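You operate a simulated robot arm through the tools that you are given. There is no shell and no other tool.

Carry out the task below with a simulated robot arm. There is one attempt and no reset: what you move stays moved.

Task
Put things in order on the island bench. At the end: the mini cheese marked kale stands where the yellow mini cheese with the black label (marked "FIVE") stood; the yellow mini cheese with the black label stands where the mini cheese marked rye stood; the yellow mini cheese with the green label (marked "THREE") stands where the mini cheese marked kale stood; the cream filter is on the white tray; the mini cheese marked rye stands where the cream filter stood; whatever was shut is shut again. Leave all else as you found it, and nothing knocked over.

It is judged by the outcome, as a careful person would: the job done as asked, and still so three seconds after it is handed in. It fails if anything else is knocked over, pushed out of place, dropped, spilled or broken.

Robot
A 7-joint arm with a two-finger parallel gripper, fixed in place. Base frame: the origin is on the floor under the middle of its stand, x ahead of it, y to its left, z up; the work surface is at about z = 88. Units: cm, degrees, N and s.
With the tool pointing down near the work surface it reaches from about 10 to 64 cm from the base axis. Its first joint turns from -66.0 to 66.0 degrees. Payload 1.57 kg.
The TCP is the grasp point between the finger pads, 3 cm short of the fingertips. In the tool frame z runs along the fingers and y along their closing line. The gripper opens to 8 cm. The fingers are 1.7 cm wide and 1.2 cm thick; the gripper's body (4 by 8.2 cm) begins 8 cm behind the TCP.
Orientation is that of the tool frame in the base frame, as a unit quaternion [x, y, z, w]. With the fingers straight down and closing along the base's y, the tool's x points along the base's -x, its y along +y and its z along -z.

Tools
- The arm moves only by the tool apply_moves. Its argument "motion" is a list of rows, each a list of 7 numbers: the shift along the tool's x, y, z in units of 500 mm (1.0 is 500 mm), then the turn, a rotation vector about the tool's x, y, z in units of 60 degrees (1.0 is 60 degrees), then the gripper command, from -1 (shut) to 1 (fully open), values between in proportion. In form: [[tx, ty, tz, rx, ry, rz, grip], ...]. A call has 1 to 20 rows; each row is the pose to reach, as a shift and turn from the pose commanded when the call began, along the tool's axes at that moment. A call with a number of a shift or a turn outside -1 to 1 is refused whole. Rows are played at 5 a second. More than 5 cm and 8.6 degrees between two rows, or a gripper value outside its range, and nothing of the call is played. Where a pose cannot be reached the arm comes as near as it can. A force on the tool above 40 N (or 10 N above the force at the start of the call, whichever is more), or a blocked arm, ends the call early, and 0.2 s more pass. Each finger travels about 7.2 cm/s and halts on what it meets, pressing with about 33 N; the grip force reading is that of the motor and also rises with nothing between the fingers. The clock runs only during rows and for 0.2 s after the last one: add rows that repeat a pose to give the fingers time. The reply holds the time, the measured pose of the TCP, the force on the tool along the base axes, the opening and the grip force, in the units named above and with some noise, with the torque about the TCP (base axes, N m) and any sound that the robot's microphone picked up.
- Cameras (640 x 400 px; columns grow to the right, rows downward): "scene" is fixed at [7.11, 45.08, 141.61]; the picture's right is [-0.56, -0.83, 0.00], its down [-0.53, 0.36, -0.77] and it looks along [0.64, -0.43, -0.64] (base axes); focal length 288 px, centre (320, 200). "wrist" rides on the gripper at [7.2, -0.7, -12.2] in the tool frame; the picture's right is [0.09, 1.00, 0.00], its down [-0.84, 0.08, -0.54] and it looks along [-0.54, 0.05, 0.84] (tool axes); focal length 238 px, centre (320, 200).
- get_image(camera): a new picture of that camera. The clock stands still meanwhile.
- locate(camera, pixels): there is no depth. For up to 12 entries [column, row, z] of the newest picture of that camera ("zoom" is the newest enlarged one), the place [x, y] in the base frame at which the ray of that pixel passes the height z, good to about 0.3 cm. The clock stands still meanwhile.
- close_up(camera, box): a new picture of the part [left, top, right, bottom] of that camera's present view, enlarged. The clock stands still meanwhile.
- close_job(): hands the job in; it is judged then, once.

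Leave the gripper open and the arm clear of the work at the hand-in unless told otherwise.

The tools are called after "Request:" as a command line: name --pt "numbers of a row" for each row, then --argument value for the rest, lists and objects as JSON in quotes. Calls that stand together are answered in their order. apply_moves: Moves the arm, as the interface text tells. Its arguments: {"type":"object","properties":{"motion":{"type":"array"}},"required":["motion"]} The other tools are called the same way: get_image (camera) takes a picture; locate (camera, pixels) gives the place at which the rays of pixels pass given heights; close_up (camera, box) takes an enlarged picture of a part of a camera's view; close_job () hands the job in.

At the start:

```text
time_s: 0.0
ee_pos: [37.65, 9.82, 117.65]
orientation: [0.0, 1.0, 0.001, -0.001]
contact_force: [-0.1, 0.1, -0.1]
ft_torque: [-0.01, 0.02, 0.02]
opening: 8.0
grasp_force: 0.0
```

scene: 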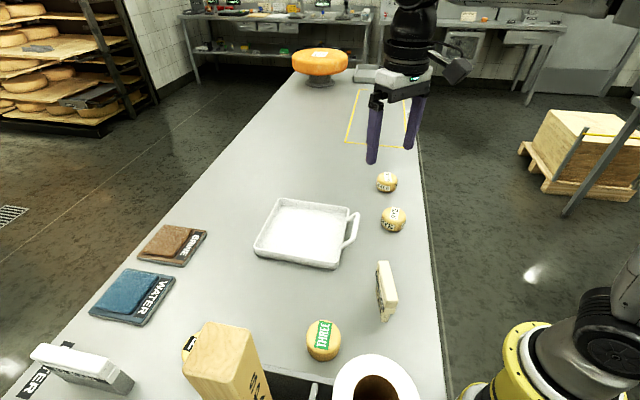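
wrist: 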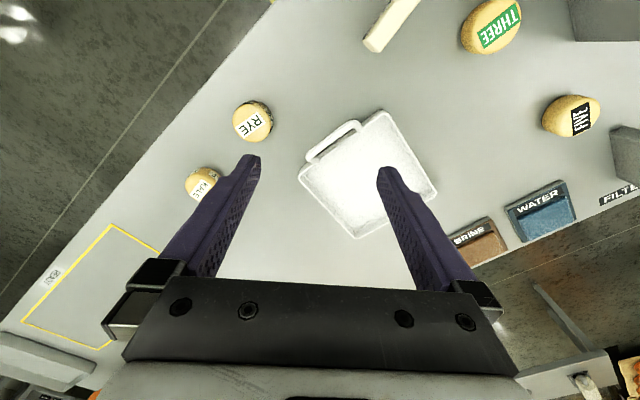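

I see the bench with small cheeses (rye, kale near the right edge; THREE and FIVE nearer the camera), a white tray, and sleeves of filters. First I take enlarged pictures to read the details.

Request:
close_up --camera "scene" --box '[340, 150, 460, 340]'

Request:
close_up --camera "scene" --box '[0, 200, 320, 400]'

Request:
close_up --camera "scene" --box '[160, 280, 460, 400]'

Request:
close_up --camera "wrist" --box '[320, 0, 640, 260]'

Request:
close_up --camera "scene" --box '[270, 30, 450, 170]'

```text
2.11 times, centred on (400, 245) of scene
```

zoom: 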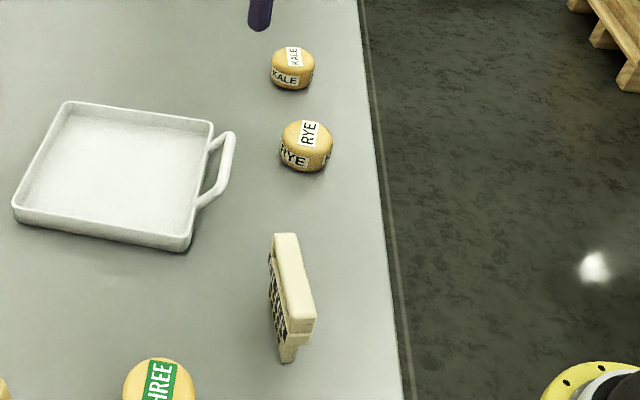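

```text
2.00 times, centred on (160, 300) of scene
```

zoom: 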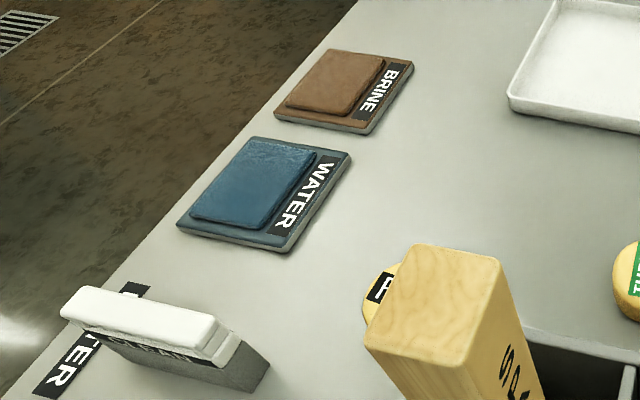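

```text
2.13 times, centred on (310, 340) of scene
```

zoom: 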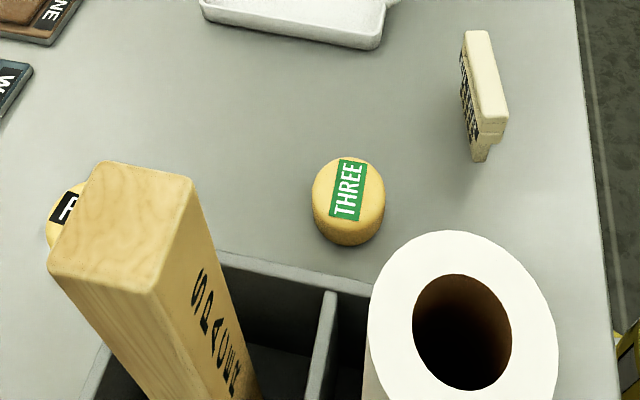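

```text
1.54 times, centred on (480, 130) of wrist
```

zoom: 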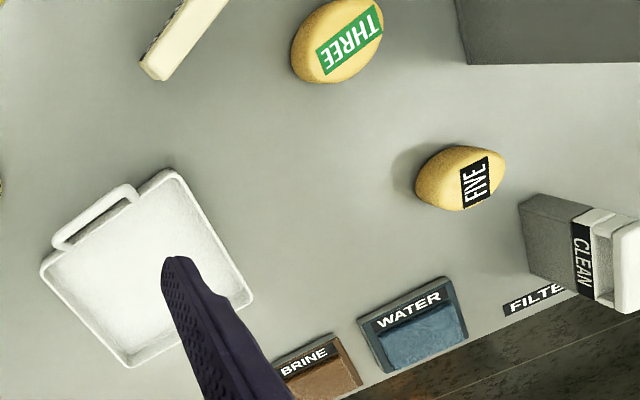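

```text
2.86 times, centred on (360, 100) of scene
```

zoom: 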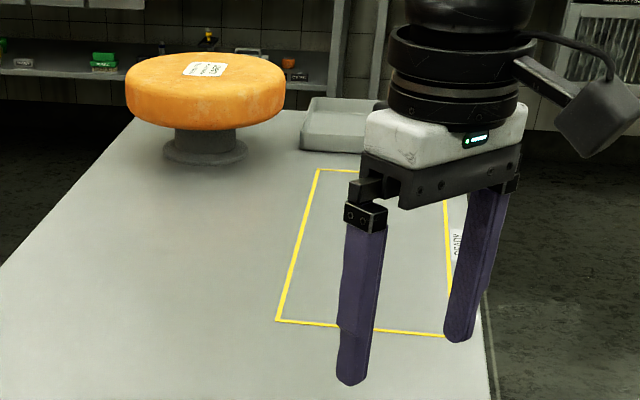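

I need a closer look at the cream upright object near (385, 290) in the scene view and the white/grey object near (80, 365).

Request:
close_up --camera "scene" --box '[355, 250, 425, 335]'

Request:
close_up --camera "scene" --box '[0, 320, 150, 400]'

Request:
close_up --camera "wrist" --box '[330, 0, 450, 75]'

Request:
close_up --camera "wrist" --box '[0, 60, 320, 260]'

Request:
close_up --camera "wrist" --box '[540, 80, 640, 220]'

```text
4.71 times, centred on (390, 292) of scene
```

zoom: 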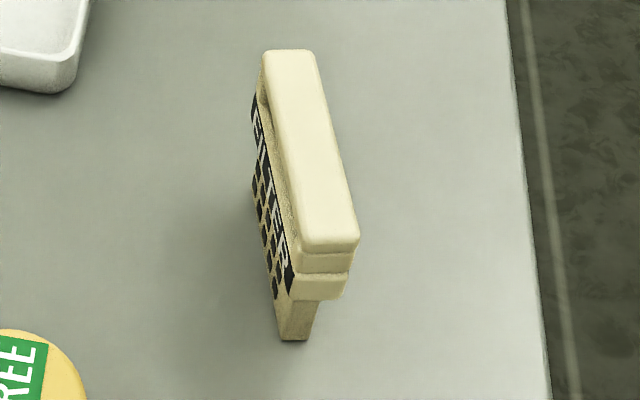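

```text
4.27 times, centred on (75, 360) of scene
```

zoom: 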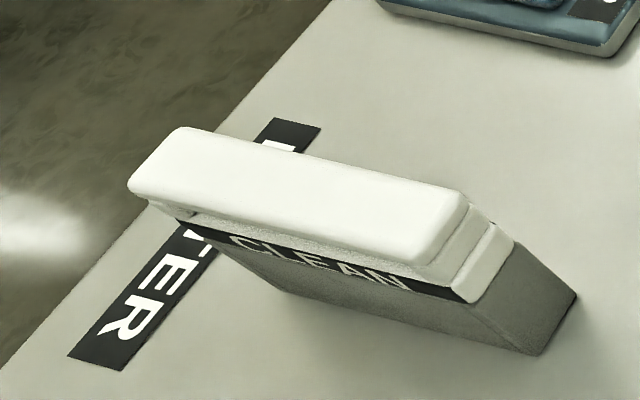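

```text
5.33 times, centred on (390, 38) of wrist
```

zoom: 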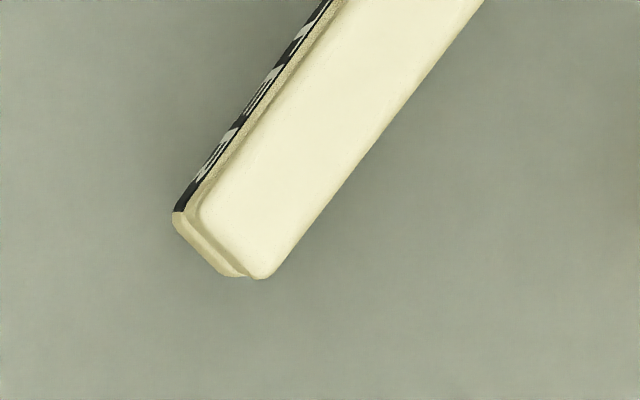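

```text
2.00 times, centred on (160, 160) of wrist
```

zoom: 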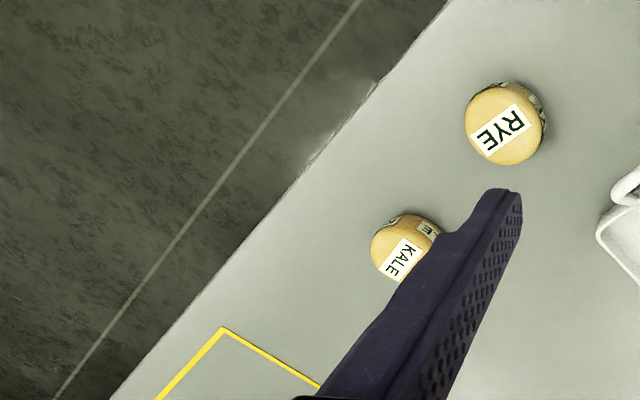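

```text
2.86 times, centred on (590, 150) of wrist
```

zoom: 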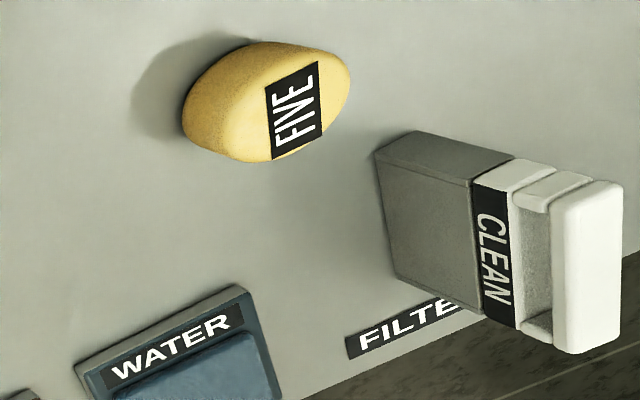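

The cream filter is an upright handle-and-blade piece at (385, 290). Now I measure where items are, first from the scene picture.

Request:
get_image --camera "scene"

Request:
get_image --camera "wrist"

Request:
locate --camera "scene" --pixels '[[386, 191, 88], [386, 176, 91], [393, 230, 88], [393, 214, 91], [322, 359, 88], [323, 335, 92], [380, 320, 88], [380, 266, 96], [390, 300, 96], [276, 200, 88], [255, 247, 88], [333, 268, 88]]'

Request:
locate --camera "wrist" --pixels '[[202, 183, 91], [251, 121, 91], [491, 26, 92], [570, 117, 92], [385, 45, 96], [581, 119, 92], [300, 180, 88], [383, 112, 88], [437, 192, 88], [355, 237, 88], [305, 157, 90], [355, 125, 90]]'

```text
taken
```

scene: 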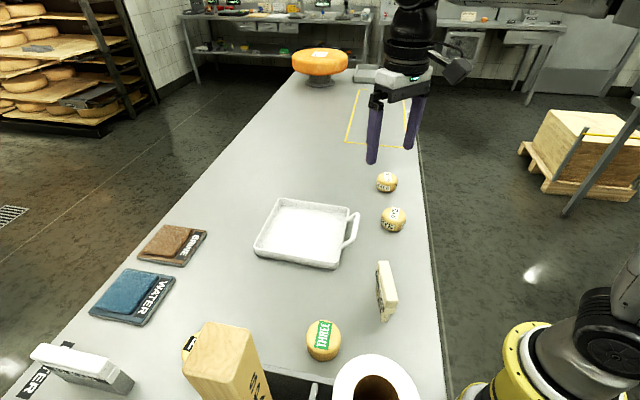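

```text
taken
```

wrist: 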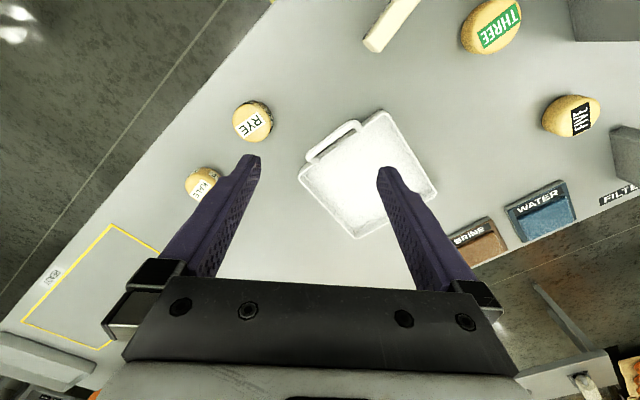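

```text
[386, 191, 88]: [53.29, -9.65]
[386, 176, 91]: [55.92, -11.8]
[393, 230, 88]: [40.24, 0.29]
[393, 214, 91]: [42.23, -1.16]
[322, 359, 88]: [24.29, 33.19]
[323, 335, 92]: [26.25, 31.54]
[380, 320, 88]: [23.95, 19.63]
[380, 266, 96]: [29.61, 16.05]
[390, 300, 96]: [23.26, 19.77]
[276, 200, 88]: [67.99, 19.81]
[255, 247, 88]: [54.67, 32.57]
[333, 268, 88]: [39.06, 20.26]
```

```text
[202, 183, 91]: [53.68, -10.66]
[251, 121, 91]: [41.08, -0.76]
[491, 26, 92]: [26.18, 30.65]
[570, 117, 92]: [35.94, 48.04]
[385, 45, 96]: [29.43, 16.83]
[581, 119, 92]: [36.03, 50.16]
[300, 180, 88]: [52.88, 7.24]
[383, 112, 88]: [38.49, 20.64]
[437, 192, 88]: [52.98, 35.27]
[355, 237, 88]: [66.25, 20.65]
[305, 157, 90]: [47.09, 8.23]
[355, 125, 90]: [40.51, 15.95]
```

Positions read: kale ≈ (53.7, −10.7), rye ≈ (41, −0.8), filter ≈ (25, 19), THREE ≈ (26, 31), FIVE ≈ (36, 48), tray centre ≈ (52.7, 21). Next I move the arm high, turning it to look over the left part of the bench where the wooden block and FIVE are.

Request:
apply_moves --pt "0.0255 0.034 -0.01 0 0 -0.125 1" --pt "0.051 0.068 -0.02 0 0 -0.25 1" --pt "0.0765 0.102 -0.03 0 0 -0.375 1" --pt "0.102 0.136 -0.04 0 0 -0.5 1" --pt "0.1275 0.17 -0.045 0 0 -0.625 1" --pt "0.153 0.204 -0.05 0 0 -0.75 1" --pt "0.153 0.204 -0.05 0 0 -0.75 1"

Request:
get_image --camera "wrist"

Request:
get_image --camera "scene"

```text
time_s: 1.6
ee_pos: [29.81, 20.13, 119.9]
orientation: [-0.384, 0.923, 0.0, 0.001]
contact_force: [-0.1, -0.3, -0.5]
ft_torque: [-0.04, 0.03, 0.06]
opening: 7.99
grasp_force: 0.0
```

```text
taken
```

wrist: 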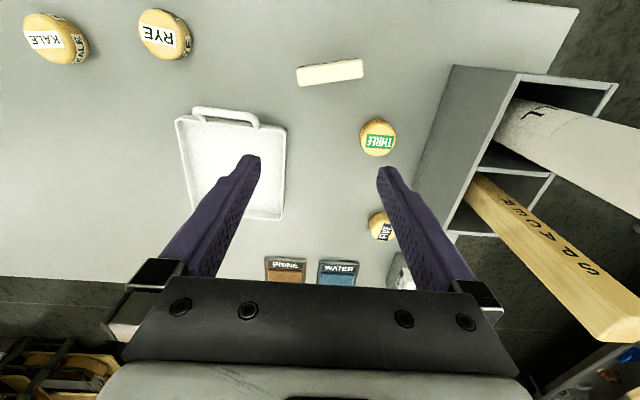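

```text
taken
```

scene: 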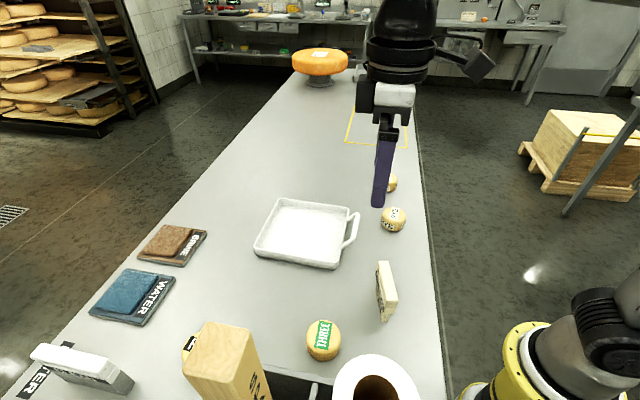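

The organiser box with a paper roll and a tall wooden block stands to the left-near side. I estimate the heights of the tall things by comparing both cameras.

Request:
locate --camera "scene" --pixels '[[251, 331, 105], [251, 331, 110], [251, 331, 115], [251, 331, 120], [209, 322, 105], [209, 322, 110], [209, 322, 115], [182, 373, 110], [230, 382, 110], [376, 356, 105], [376, 356, 110], [340, 390, 105]]'

Request:
locate --camera "wrist" --pixels '[[597, 342, 105], [597, 342, 110], [597, 342, 115], [640, 322, 110], [640, 322, 115], [455, 66, 88], [412, 195, 88], [522, 72, 94], [448, 232, 94], [619, 85, 94], [499, 236, 94], [377, 137, 92]]'

Request:
close_up --camera "wrist" --box '[340, 40, 640, 300]'

```text
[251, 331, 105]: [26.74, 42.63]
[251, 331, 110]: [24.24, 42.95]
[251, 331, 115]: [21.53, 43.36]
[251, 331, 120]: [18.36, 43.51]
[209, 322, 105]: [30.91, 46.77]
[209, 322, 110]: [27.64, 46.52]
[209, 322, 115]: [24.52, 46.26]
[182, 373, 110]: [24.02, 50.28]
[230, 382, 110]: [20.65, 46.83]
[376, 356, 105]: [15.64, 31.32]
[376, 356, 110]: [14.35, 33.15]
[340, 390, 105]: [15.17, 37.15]
```

```text
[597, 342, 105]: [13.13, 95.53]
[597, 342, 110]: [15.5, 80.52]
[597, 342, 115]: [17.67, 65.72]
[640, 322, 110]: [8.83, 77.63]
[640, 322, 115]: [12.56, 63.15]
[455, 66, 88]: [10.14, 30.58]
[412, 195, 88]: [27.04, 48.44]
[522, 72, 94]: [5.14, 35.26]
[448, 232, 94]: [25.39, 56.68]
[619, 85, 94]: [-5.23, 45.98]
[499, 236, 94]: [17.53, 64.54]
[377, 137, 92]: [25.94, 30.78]
```

```text
1.54 times, centred on (490, 170) of wrist
```

zoom: 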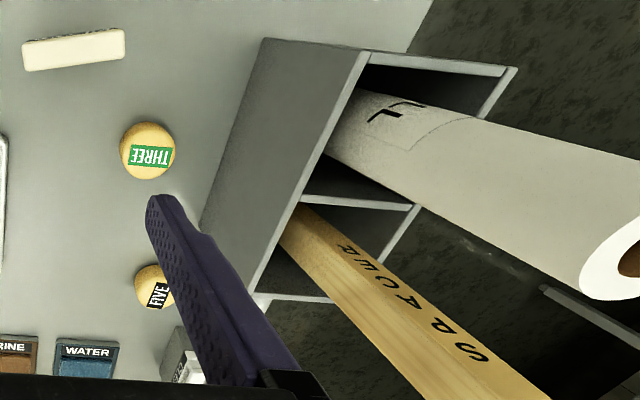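

The wooden block is tall (top ≈ z 121) near (18, 46), the organiser's wall is about 15 cm high. Now I triangulate the cream filter's height and take close looks at it.

Request:
locate --camera "wrist" --pixels '[[298, 77, 96], [298, 77, 100], [298, 77, 104], [362, 67, 96], [362, 67, 100], [362, 67, 104], [63, 36, 91], [165, 34, 91]]'

Request:
locate --camera "scene" --pixels '[[382, 263, 96], [382, 263, 100], [382, 263, 104], [392, 304, 96], [392, 304, 100], [392, 304, 104], [387, 320, 88], [75, 380, 88], [130, 392, 88]]'

Request:
close_up --camera "wrist" --box '[280, 40, 400, 115]'

```text
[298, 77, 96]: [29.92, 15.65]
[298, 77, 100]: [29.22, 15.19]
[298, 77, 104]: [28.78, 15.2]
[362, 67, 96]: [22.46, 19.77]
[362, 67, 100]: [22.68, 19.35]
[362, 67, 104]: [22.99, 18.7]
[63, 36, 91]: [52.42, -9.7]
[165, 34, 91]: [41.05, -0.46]
```

```text
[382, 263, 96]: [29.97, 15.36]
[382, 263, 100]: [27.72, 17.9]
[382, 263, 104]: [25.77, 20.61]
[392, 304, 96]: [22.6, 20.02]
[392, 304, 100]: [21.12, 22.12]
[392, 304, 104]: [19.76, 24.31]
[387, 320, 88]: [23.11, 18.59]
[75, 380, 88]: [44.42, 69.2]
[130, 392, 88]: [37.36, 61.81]
```

```text
5.33 times, centred on (340, 78) of wrist
```

zoom: 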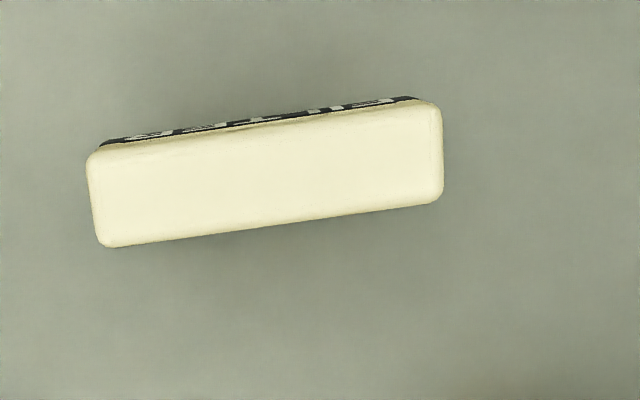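

The filter's top is at z ≈ 96 (8 cm tall), centred about (26.2, 17.7), its long axis at about −29°. Before lowering there, I check the roll's height and position in the organiser.

Request:
close_up --camera "wrist" --box '[480, 60, 640, 360]'

Request:
close_up --camera "scene" --box '[140, 290, 480, 400]'

```text
1.33 times, centred on (560, 210) of wrist
```

zoom: 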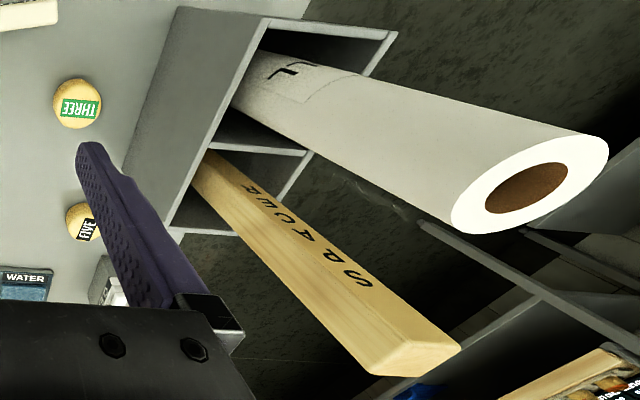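

```text
1.88 times, centred on (310, 345) of scene
```

zoom: 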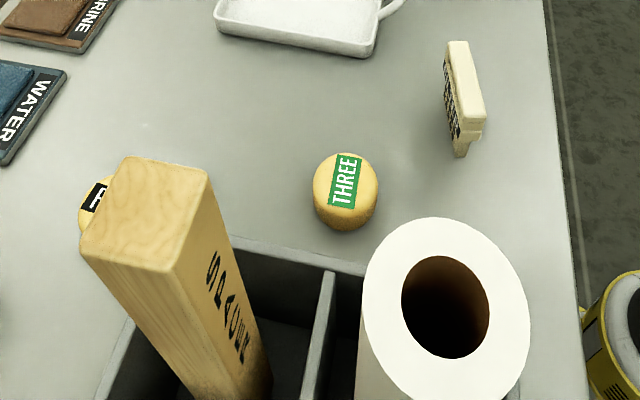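

The roll stands at about (10, 38), top z ≈ 118; both tall things are clear of my path. Now I go above the filter (26.2, 17.7), turning so the fingers will close across its thin side.

Request:
apply_moves --pt "0.0107 0.0021 0.03 0 0 0.125 1" --pt "0.0213 0.0042 0.06 0 0 0.25 1" --pt "0.032 0.0063 0.09 0 0 0.375 1" --pt "0.0427 0.0084 0.12 0 0 0.5 1" --pt "0.0534 0.0104 0.149 0 0 0.625 1" --pt "0.064 0.0125 0.178 0 0 0.75 1" --pt "0.0747 0.0146 0.208 0 0 0.875 1" --pt "0.0854 0.0167 0.238 0 0 1.0 1" --pt "0.0854 0.0167 0.238 0 0 1.0 1"

```text
time_s: 3.6
ee_pos: [26.33, 17.75, 108.07]
orientation: [0.131, 0.991, 0.0, 0.0]
contact_force: [0.4, 0.4, -0.1]
ft_torque: [-0.01, 0.01, -0.01]
opening: 7.99
grasp_force: 0.1
```

I am above the filter at θ = 15°; I turn the remaining 14° and look.

Request:
apply_moves --pt "0 0 0 0 0 0.116 1" --pt "0 0 0 0 0 0.232 1" --pt "0 0 0 0 0 0.232 1"

Request:
get_image --camera "wrist"

Request:
get_image --camera "scene"

```text
time_s: 4.4
ee_pos: [26.35, 17.72, 108.12]
orientation: [0.251, 0.968, 0.0, -0.001]
contact_force: [-0.2, 0.3, -0.2]
ft_torque: [-0.03, -0.02, -0.05]
opening: 8.02
grasp_force: 0.0
```

```text
taken
```

wrist: 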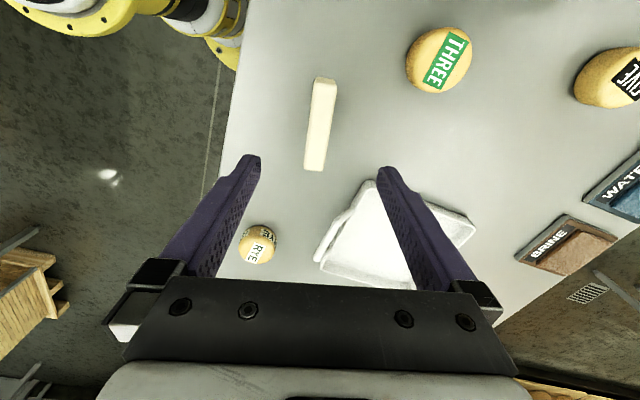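

```text
taken
```

scene: 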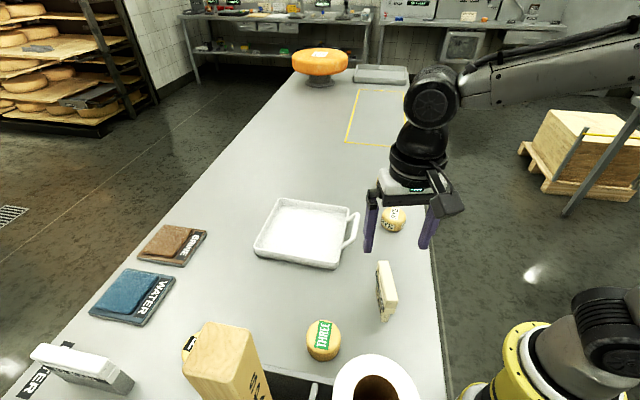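

The filter shows between (325, 78) and (315, 172); I zoom in to get its exact axis and centre.

Request:
close_up --camera "wrist" --box '[240, 70, 400, 180]'

```text
3.64 times, centred on (320, 125) of wrist
```

zoom: 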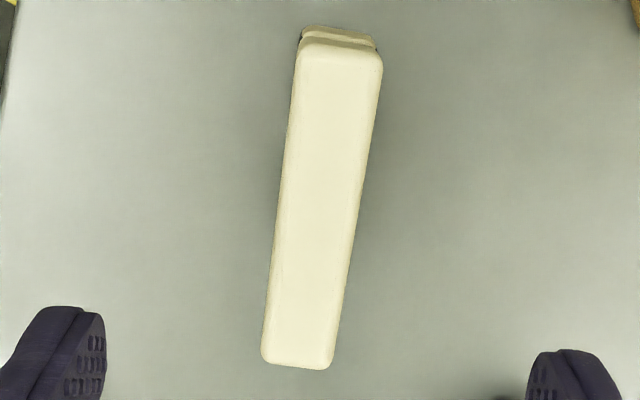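

Request:
locate --camera "zoom" --pixels '[[341, 46, 96], [297, 366, 96], [298, 50, 96], [383, 60, 96], [262, 358, 96], [333, 368, 96], [278, 210, 96], [358, 215, 96], [340, 30, 94]]'

```text
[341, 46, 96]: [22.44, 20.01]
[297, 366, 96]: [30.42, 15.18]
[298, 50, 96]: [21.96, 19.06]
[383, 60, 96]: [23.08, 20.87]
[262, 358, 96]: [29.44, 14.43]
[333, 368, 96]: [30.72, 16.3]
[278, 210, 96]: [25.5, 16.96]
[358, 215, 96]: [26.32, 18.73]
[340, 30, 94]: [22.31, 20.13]
```

Filter centre (26.4, 17.6), axis −31.3°, width about 2 cm. I turn 2° more, descend to TCP z ≈ 93.7 and check before closing.

Request:
apply_moves --pt "0 0 0.05 0 0 0.037 1" --pt "0 0 0.1 0 0 0.037 1" --pt "0 0 0.15 0 0 0.037 1" --pt "0 0 0.2 0 0 0.037 1" --pt "0 0 0.24 0 0 0.037 1" --pt "0 0 0.27 0 0 0.037 1" --pt "0 0 0.288 0 0 0.037 1" --pt "0 0 0.288 0 0 0.037 1"

Request:
get_image --camera "wrist"

Request:
get_image --camera "scene"

```text
time_s: 6.2
ee_pos: [26.33, 17.77, 93.74]
orientation: [0.268, 0.963, -0.001, 0.0]
contact_force: [-0.4, -0.1, -0.6]
ft_torque: [0.0, 0.02, -0.02]
opening: 8.01
grasp_force: 0.0
```

```text
taken
```

wrist: 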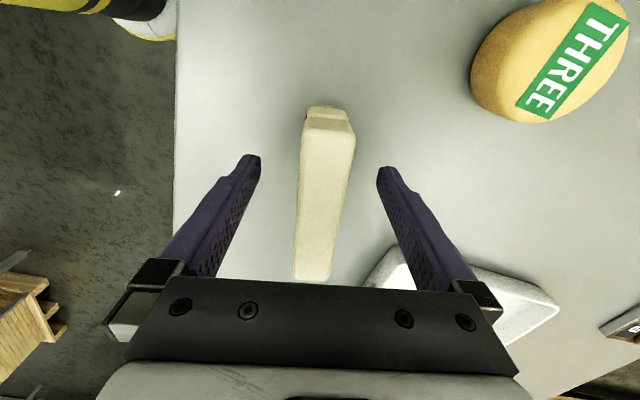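

```text
taken
```

scene: 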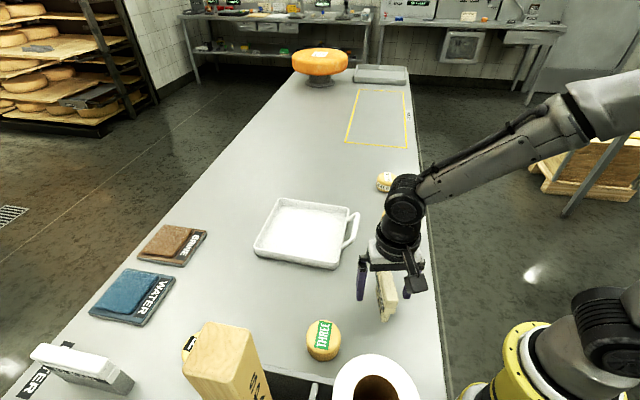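

Fingers straddle the filter evenly (filter centre ~(322, 195) between the pads). I close the gripper.

Request:
apply_moves --pt "0 0 0 0 0 0 -0.3" --pt "0 0 0 0 0 0 -1" --pt "0 0 0 0 0 0 -1" --pt "0 0 0 0 0 0 -1" --pt "0 0 0 0 0 0 -1"

Request:
get_image --camera "wrist"

```text
time_s: 7.4
ee_pos: [26.25, 17.68, 93.85]
orientation: [0.267, 0.964, 0.0, 0.0]
contact_force: [-1.0, -1.2, 0.0]
ft_torque: [-0.03, 0.0, 0.03]
opening: 2.15
grasp_force: 32.9
```

```text
taken
```

wrist: 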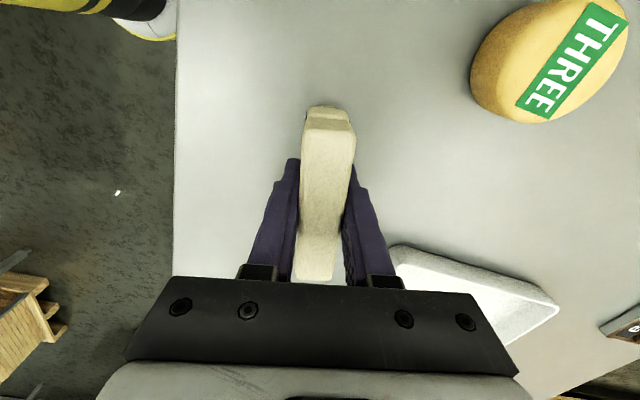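

The filter is held (opening 2.15 cm, 33 N). I lift it 9 cm straight up and check.

Request:
apply_moves --pt "0 0 -0.015 0 0 0 -1" --pt "0 0 -0.045 0 0 0 -1" --pt "0 0 -0.09 0 0 0 -1" --pt "0 0 -0.135 0 0 0 -1" --pt "0 0 -0.18 0 0 0 -1" --pt "0 0 -0.18 0 0 0 -1"

Request:
get_image --camera "wrist"

Request:
close_up --camera "scene" --box '[340, 180, 480, 340]'

```text
time_s: 8.8
ee_pos: [26.32, 17.81, 102.72]
orientation: [0.268, 0.963, 0.0, 0.0]
contact_force: [-0.1, 0.5, -1.9]
ft_torque: [-0.02, -0.01, -0.01]
opening: 2.16
grasp_force: 33.1
```

```text
taken
```

wrist: 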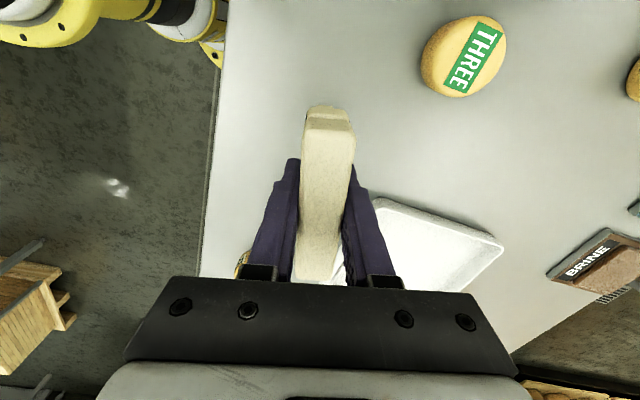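

```text
2.50 times, centred on (410, 260) of scene
```

zoom: 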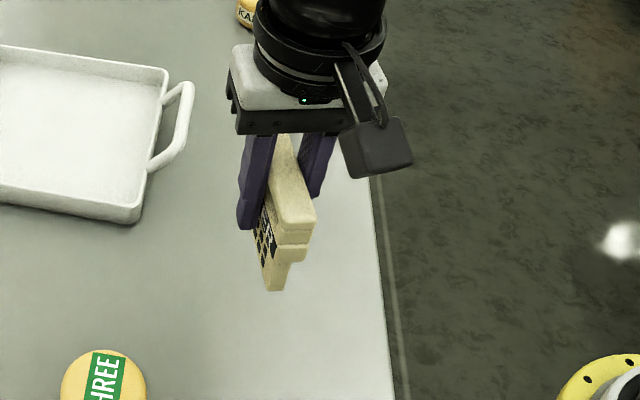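

The filter came up cleanly. Now I carry it level to above the tray centre (52.6, 21.1).

Request:
apply_moves --pt "-0.03 0.024 0 0 0 0 -1" --pt "-0.075 0.06 0 0 0 0 -1" --pt "-0.12 0.095 0 0 0 0 -1" --pt "-0.165 0.131 0 0 0 0 -1" --pt "-0.21 0.167 0 0 0 0 -1" --pt "-0.255 0.202 0 0 0 0 -1" --pt "-0.3 0.238 0 0 0 0 -1" --pt "-0.345 0.274 0 0 0 0 -1" --pt "-0.385 0.306 0 0 0 0 -1" --pt "-0.4156 0.33 0 0 0 0 -1" --pt "-0.4156 0.33 0 0 0 0 -1"

Request:
get_image --camera "wrist"

Request:
close_up --camera "scene" --box '[220, 120, 400, 290]'

```text
time_s: 11.2
ee_pos: [52.57, 20.85, 102.83]
orientation: [0.269, 0.963, 0.001, -0.001]
contact_force: [0.1, 0.6, -1.4]
ft_torque: [-0.03, 0.01, -0.01]
opening: 2.18
grasp_force: 33.0
```

```text
taken
```

wrist: 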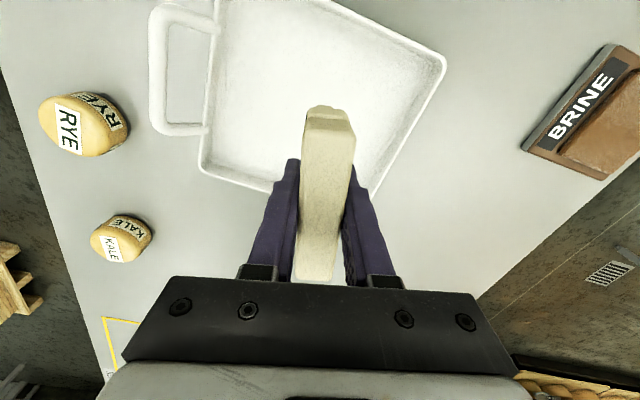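

```text
2.35 times, centred on (310, 205) of scene
```

zoom: 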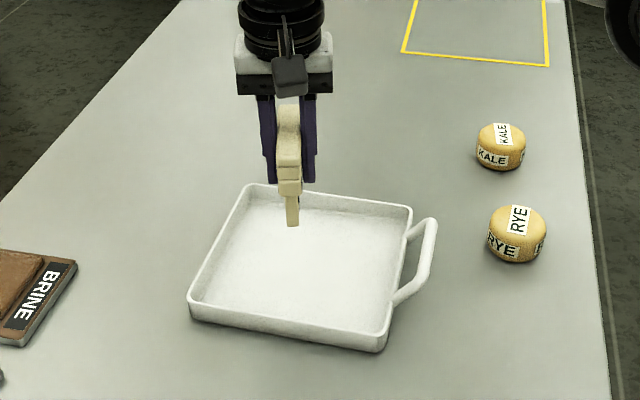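

I check the tray rim corners: zoom pixels (252,186), (411,209), (386,345), (190,302).

Request:
locate --camera "zoom" --pixels '[[252, 186, 90.5], [411, 209, 90.5], [386, 337, 90.5], [190, 298, 90.5], [386, 352, 88], [188, 318, 88]]'

Request:
locate --camera "wrist" --pixels '[[444, 62, 90.5], [200, 168, 90.5], [290, 195, 90.5], [325, 0, 90.5], [77, 132, 88]]'

```text
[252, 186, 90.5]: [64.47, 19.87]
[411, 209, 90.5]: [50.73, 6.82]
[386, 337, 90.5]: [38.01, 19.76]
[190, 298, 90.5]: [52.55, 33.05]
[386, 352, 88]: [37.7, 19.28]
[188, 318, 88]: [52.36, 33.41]
```

```text
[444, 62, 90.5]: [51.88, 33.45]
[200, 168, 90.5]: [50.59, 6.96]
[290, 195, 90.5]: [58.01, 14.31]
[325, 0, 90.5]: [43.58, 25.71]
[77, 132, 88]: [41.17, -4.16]
```

The tray rim's centre is about (51.3, 20.0). I shift slightly and lower the filter to just above the tray floor.

Request:
apply_moves --pt "0.0064 -0.0126 0.02 0 0 0 -1" --pt "0.0128 -0.0252 0.05 0 0 0 -1" --pt "0.0128 -0.0252 0.08 0 0 0 -1" --pt "0.0128 -0.0252 0.11 0 0 0 -1" --pt "0.0128 -0.0252 0.135 0 0 0 -1" --pt "0.0128 -0.0252 0.145 0 0 0 -1" --pt "0.0128 -0.0252 0.145 0 0 0 -1"

Request:
close_up --camera "scene" --box '[240, 170, 370, 280]'

```text
time_s: 12.8
ee_pos: [51.36, 20.19, 95.56]
orientation: [0.267, 0.964, 0.0, 0.0]
contact_force: [-0.4, 0.3, -1.0]
ft_torque: [0.01, -0.03, 0.02]
opening: 2.16
grasp_force: 32.9
```

```text
3.64 times, centred on (305, 225) of scene
```

zoom: 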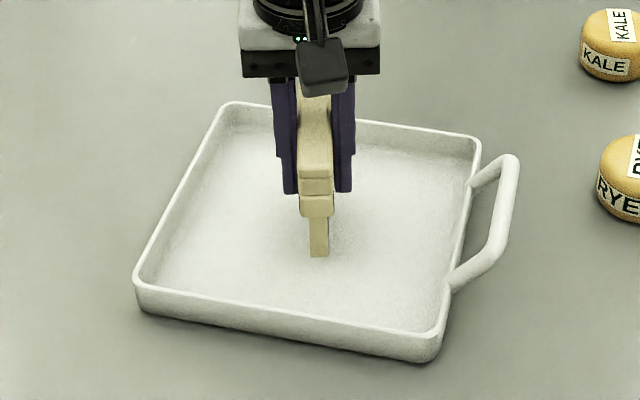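

The filter hangs just over the tray floor. I lower in small steps watching the force.

Request:
apply_moves --pt "0 0 0.003 0 0 0 -1" --pt "0 0 0.006 0 0 0 -1" --pt "0 0 0.009 0 0 0 -1" --pt "0 0 0.012 0 0 0 -1" --pt "0 0 0.012 0 0 0 -1"

```text
time_s: 14.0
ee_pos: [51.41, 20.22, 94.78]
orientation: [0.268, 0.963, 0.001, 0.001]
contact_force: [-0.5, 0.2, -1.0]
ft_torque: [-0.01, 0.0, 0.03]
opening: 2.16
grasp_force: 32.7
```

No contact yet (force z −1.0). Continue down slowly.

Request:
apply_moves --pt "0 0 0.002 0 0 0 -1" --pt "0 0 0.004 0 0 0 -1" --pt "0 0 0.006 0 0 0 -1" --pt "0 0 0.006 0 0 0 -1"

```text
time_s: 15.0
ee_pos: [51.47, 20.22, 94.7]
orientation: [0.268, 0.963, 0.001, 0.0]
contact_force: [0.7, -0.5, -1.2]
ft_torque: [-0.01, 0.02, 0.04]
opening: 2.18
grasp_force: 33.2
```

Request:
apply_moves --pt "0 0 0.002 0 0 0 -1" --pt "0 0 0.004 0 0 0 -1" --pt "0 0 0.004 0 0 0 -1"

Request:
close_up --camera "scene" --box '[270, 190, 350, 260]'

```text
time_s: 15.8
ee_pos: [51.35, 20.32, 94.3]
orientation: [0.269, 0.963, -0.001, 0.001]
contact_force: [-0.3, -0.4, -0.8]
ft_torque: [-0.01, 0.02, -0.03]
opening: 2.19
grasp_force: 32.7
```

```text
5.71 times, centred on (310, 225) of scene
```

zoom: 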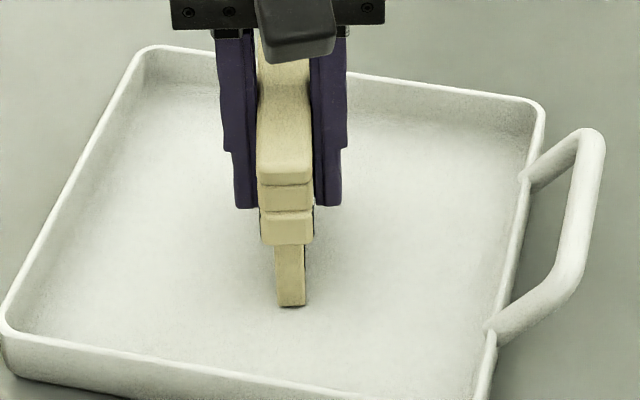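

Still no contact; continue with 1 mm steps.

Request:
apply_moves --pt "0 0 0.002 0 0 0 -1" --pt "0 0 0.004 0 0 0 -1" --pt "0 0 0.004 0 0 0 -1"

```text
time_s: 16.6
ee_pos: [51.56, 20.38, 94.16]
orientation: [0.268, 0.964, -0.001, 0.0]
contact_force: [-1.8, -2.2, 3.2]
ft_torque: [0.03, 0.18, 0.02]
opening: 2.16
grasp_force: 32.5
```

Contact felt (force z rose by ~4 N): the filter rests on the tray floor. I open the gripper gently.

Request:
apply_moves --pt "0 0 0 0 0 0 -0.42" --pt "0 0 0 0 0 0 -0.35" --pt "0 0 0 0 0 0 -0.1" --pt "0 0 0 0 0 0 0.5" --pt "0 0 0 0 0 0 1" --pt "0 0 0 0 0 0 1"

Request:
get_image --camera "wrist"

Request:
close_up --camera "scene" --box '[240, 170, 370, 280]'

```text
time_s: 18.0
ee_pos: [51.66, 20.3, 94.14]
orientation: [0.268, 0.963, 0.0, 0.0]
contact_force: [-0.5, 0.4, 0.4]
ft_torque: [-0.03, 0.04, 0.01]
opening: 8.01
grasp_force: 0.1
```

```text
taken
```

wrist: 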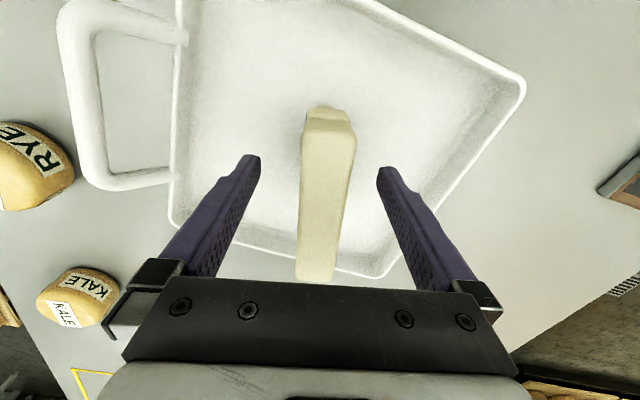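

```text
3.64 times, centred on (305, 225) of scene
```

zoom: 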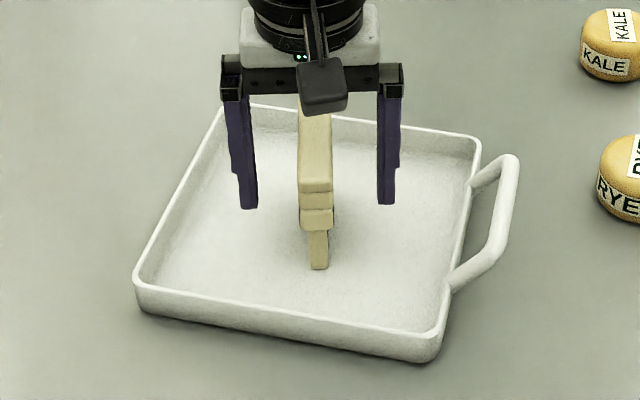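

The filter stands upright on the tray. I raise the gripper straight up.

Request:
apply_moves --pt "0 0 -0.02 0 0 0 1" --pt "0 0 -0.07 0 0 0 1" --pt "0 0 -0.13 0 0 0 1" --pt "0 0 -0.19 0 0 0 1" --pt "0 0 -0.25 0 0 0 1" --pt "0 0 -0.3 0 0 0 1" --pt "0 0 -0.3 0 0 0 1"

Request:
get_image --camera "wrist"

Request:
get_image --camera "scene"

```text
time_s: 19.6
ee_pos: [51.29, 20.39, 109.05]
orientation: [0.268, 0.963, 0.0, 0.0]
contact_force: [0.1, 0.1, -0.1]
ft_torque: [0.03, 0.0, 0.0]
opening: 8.0
grasp_force: 0.0
```

```text
taken
```

wrist: 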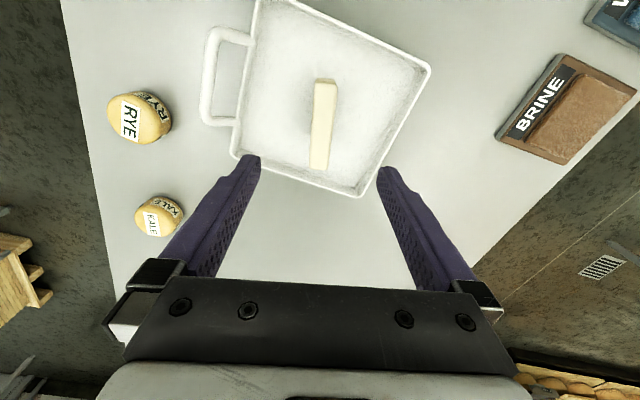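

```text
taken
```

scene: 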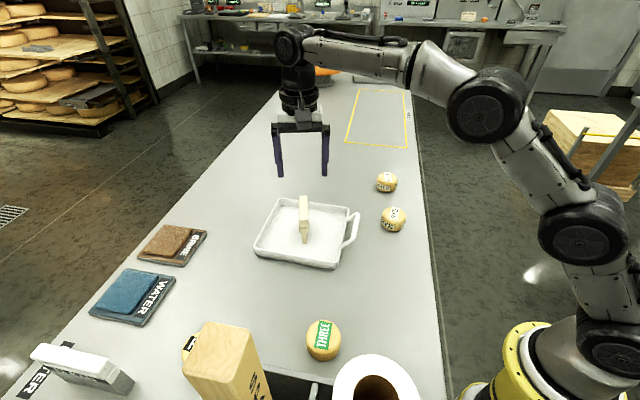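

Now I move over to rye at about (41, −0.6), turning the fingers back to close along y.

Request:
apply_moves --pt "-0.006 -0.0665 0.01 0 0 -0.074 1" --pt "-0.012 -0.133 0.02 0 0 -0.148 1" --pt "-0.018 -0.199 0.035 0 0 -0.222 1" --pt "-0.024 -0.266 0.05 0 0 -0.296 1" --pt "-0.03 -0.332 0.07 0 0 -0.37 1" --pt "-0.036 -0.399 0.09 0 0 -0.444 1" --pt "-0.0417 -0.4653 0.101 0 0 -0.518 1" --pt "-0.0417 -0.4653 0.101 0 0 -0.518 1"

Request:
get_image --camera "wrist"

Request:
close_up --camera "scene" --box '[340, 160, 440, 250]'

```text
time_s: 21.4
ee_pos: [41.1, -0.96, 104.08]
orientation: [0.0, 1.0, 0.0, 0.0]
contact_force: [0.8, -0.2, 1.3]
ft_torque: [-0.01, -0.03, -0.01]
opening: 7.98
grasp_force: 0.0
```

```text
taken
```

wrist: 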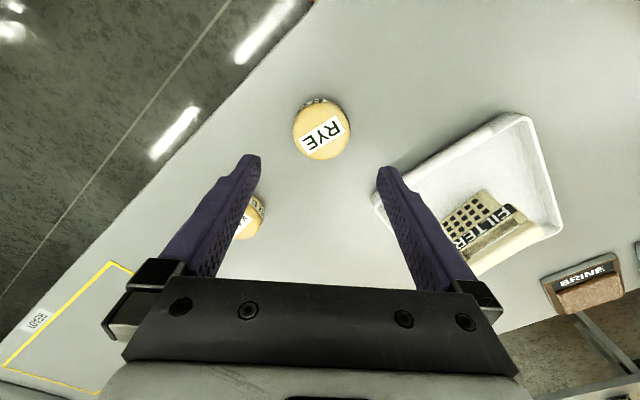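

```text
4.44 times, centred on (390, 205) of scene
```

zoom: 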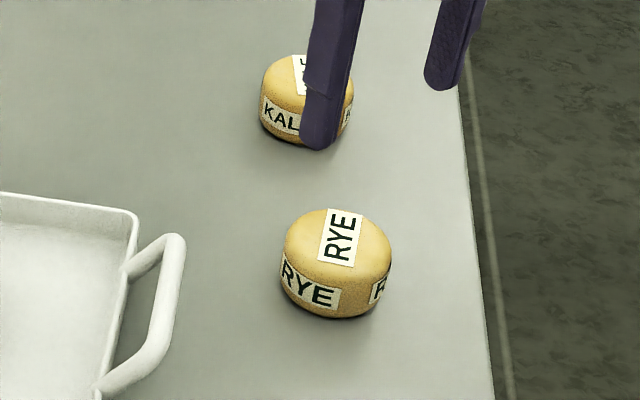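

I zoom onto rye in the wrist view to find its centre and size.

Request:
close_up --camera "wrist" --box '[270, 80, 374, 176]'

```text
4.17 times, centred on (322, 128) of wrist
```

zoom: 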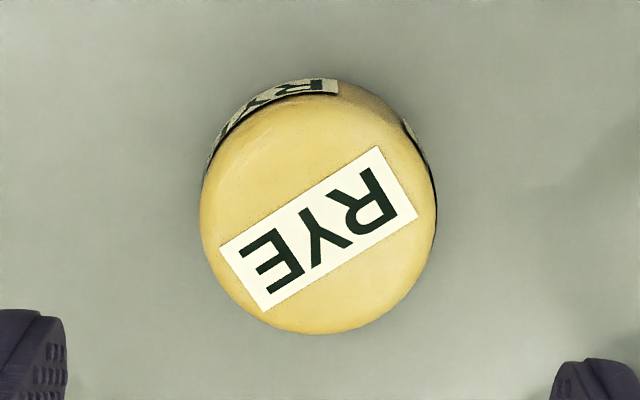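

Request:
locate --camera "zoom" --pixels '[[320.5, 229, 91], [320.5, 229, 92], [320.5, 229, 93], [199, 205, 90], [437, 205, 90], [318, 335, 91], [318, 335, 92], [315, 78, 89], [315, 78, 90]]'

Request:
get_image --camera "scene"

Request:
locate --camera "scene" --pixels '[[393.4, 231.6, 88], [393.4, 231.6, 88.5], [394, 207.5, 91], [394, 207.5, 92], [394, 207.5, 93], [394.7, 213.5, 91], [394.7, 213.5, 92], [394.7, 213.5, 93]]'

```text
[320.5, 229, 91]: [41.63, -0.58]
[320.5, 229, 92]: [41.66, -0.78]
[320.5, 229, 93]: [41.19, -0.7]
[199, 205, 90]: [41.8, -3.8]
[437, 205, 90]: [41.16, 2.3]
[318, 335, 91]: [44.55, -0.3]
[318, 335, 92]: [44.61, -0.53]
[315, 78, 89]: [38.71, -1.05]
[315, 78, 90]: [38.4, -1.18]
```

```text
taken
```

scene: 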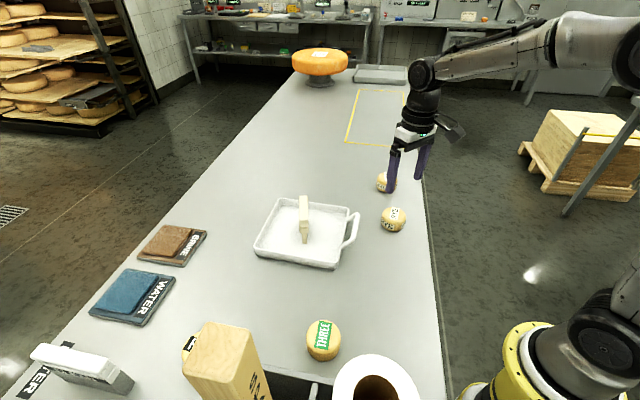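

```text
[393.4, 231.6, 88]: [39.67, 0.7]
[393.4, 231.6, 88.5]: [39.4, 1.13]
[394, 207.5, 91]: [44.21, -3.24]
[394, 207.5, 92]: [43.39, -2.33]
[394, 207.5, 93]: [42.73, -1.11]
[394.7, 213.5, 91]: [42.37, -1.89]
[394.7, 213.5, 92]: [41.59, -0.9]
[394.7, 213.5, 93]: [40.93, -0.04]
```

Rye: centre ≈ (41.5, −0.75), top z ≈ 92, diameter ≈ 6 cm. I descend with open fingers around it to TCP z ≈ 91.5.

Request:
apply_moves --pt "-0.004 0.0021 0.04 0 0 0 1" --pt "-0.008 0.0042 0.09 0 0 0 1" --pt "-0.008 0.0042 0.14 0 0 0 1" --pt "-0.008 0.0042 0.18 0 0 0 1" --pt "-0.008 0.0042 0.21 0 0 0 1" --pt "-0.008 0.0042 0.235 0 0 0 1" --pt "-0.008 0.0042 0.2516 0 0 0 1" --pt "-0.008 0.0042 0.2516 0 0 0 1"

Request:
get_image --camera "wrist"

Request:
close_up --camera "scene" --box '[340, 160, 440, 250]'

```text
time_s: 23.2
ee_pos: [41.58, -0.48, 91.51]
orientation: [0.001, 1.0, 0.0, -0.001]
contact_force: [0.1, 0.8, 1.2]
ft_torque: [0.03, 0.02, 0.03]
opening: 8.02
grasp_force: 0.1
```

```text
taken
```

wrist: 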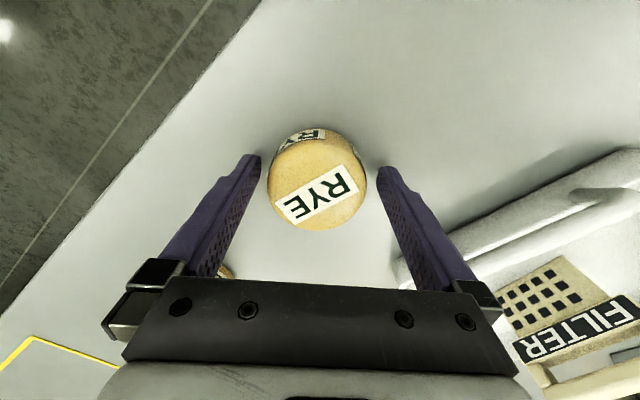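

```text
4.44 times, centred on (390, 205) of scene
```

zoom: 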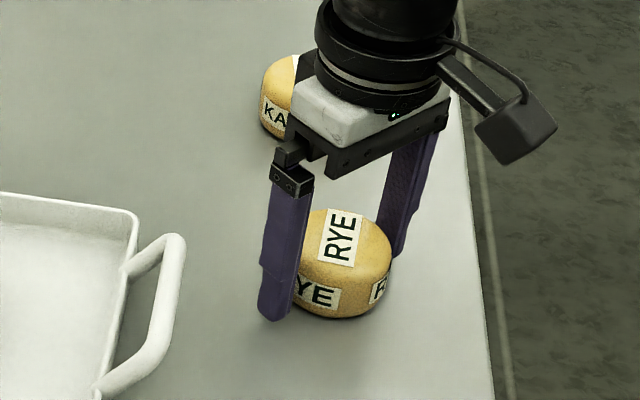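

Cheese centre shows at (317, 196), ~0.2 cm to −y of the grip centre; I nudge −0.22 cm in y and then close.

Request:
apply_moves --pt "0 -0.0044 0 0 0 0 1" --pt "0 -0.0044 0 0 0 0 1" --pt "0 -0.0044 0 0 0 0 0.3" --pt "0 -0.0044 0 0 0 0 -1" --pt "0 -0.0044 0 0 0 0 -1" --pt "0 -0.0044 0 0 0 0 -1"

Request:
get_image --camera "wrist"

```text
time_s: 24.6
ee_pos: [41.61, -0.85, 91.54]
orientation: [0.001, 1.0, -0.001, 0.0]
contact_force: [0.4, 0.0, 1.7]
ft_torque: [-0.01, 0.0, -0.03]
opening: 5.96
grasp_force: 33.5
```

```text
taken
```

wrist: 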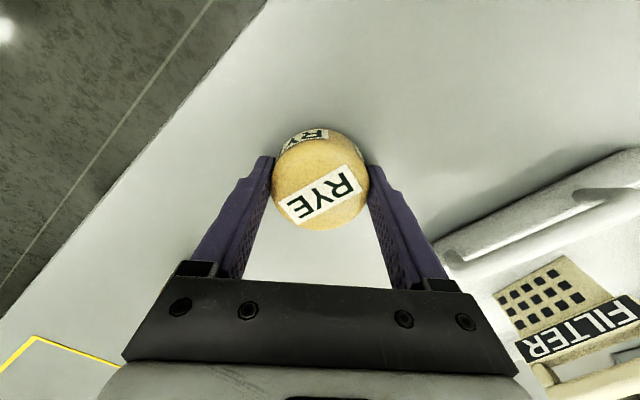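

Rye is held (5.96 cm). I lift 9 cm and carry it over to the filter's old place (26.4, 17.6).

Request:
apply_moves --pt "0 0 -0.02 0 0 0 -1" --pt "0 0 -0.06 0 0 0 -1" --pt "0 0 -0.11 0 0 0 -1" --pt "0 0 -0.16 0 0 0 -1" --pt "0.02 0.024 -0.18 0 0 0 -1" --pt "0.06 0.072 -0.18 0 0 0 -1" --pt "0.1 0.12 -0.18 0 0 0 -1" --pt "0.14 0.168 -0.18 0 0 0 -1" --pt "0.18 0.2165 -0.18 0 0 0 -1" --pt "0.22 0.2646 -0.18 0 0 0 -1" --pt "0.26 0.3127 -0.18 0 0 0 -1" --pt "0.29 0.3488 -0.18 0 0 0 -1" --pt "0.3056 0.3676 -0.18 0 0 0 -1" --pt "0.3056 0.3676 -0.18 0 0 0 -1"

Request:
get_image --camera "wrist"

Request:
get_image --camera "scene"

```text
time_s: 27.6
ee_pos: [26.15, 17.52, 100.41]
orientation: [0.001, 1.0, 0.0, 0.0]
contact_force: [0.3, 0.0, -0.7]
ft_torque: [0.0, 0.01, -0.01]
opening: 5.93
grasp_force: 33.4
```

```text
taken
```

wrist: 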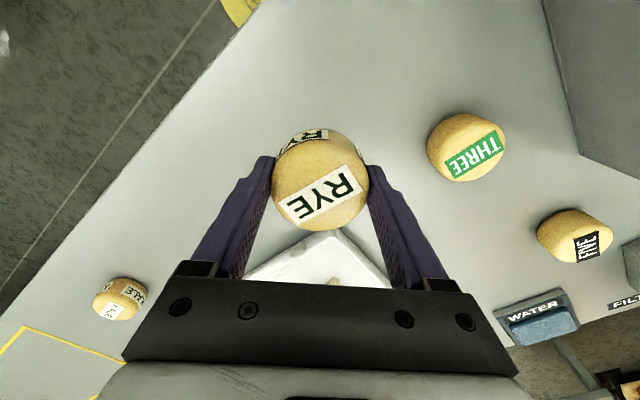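

```text
taken
```

scene: 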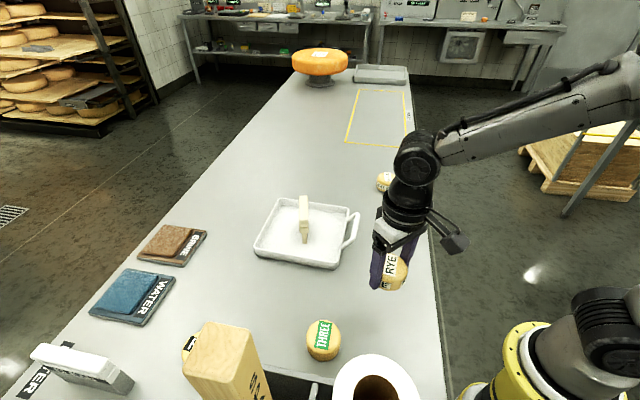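

Rye hangs over the filter's old spot. I lower it 9 cm, slowly at the end.

Request:
apply_moves --pt "0 0 0.04 0 0 0 -1" --pt "0 0 0.09 0 0 0 -1" --pt "0 0 0.13 0 0 0 -1" --pt "0 0 0.155 0 0 0 -1" --pt "0 0 0.167 0 0 0 -1" --pt "0 0 0.173 0 0 0 -1" --pt "0 0 0.177 0 0 0 -1" --pt "0 0 0.179 0 0 0 -1" --pt "0 0 0.179 0 0 0 -1"

```text
time_s: 29.6
ee_pos: [26.4, 17.68, 91.49]
orientation: [0.001, 1.0, 0.0, 0.0]
contact_force: [-3.1, -0.2, 5.1]
ft_torque: [-0.04, 0.06, -0.02]
opening: 5.96
grasp_force: 33.0
```

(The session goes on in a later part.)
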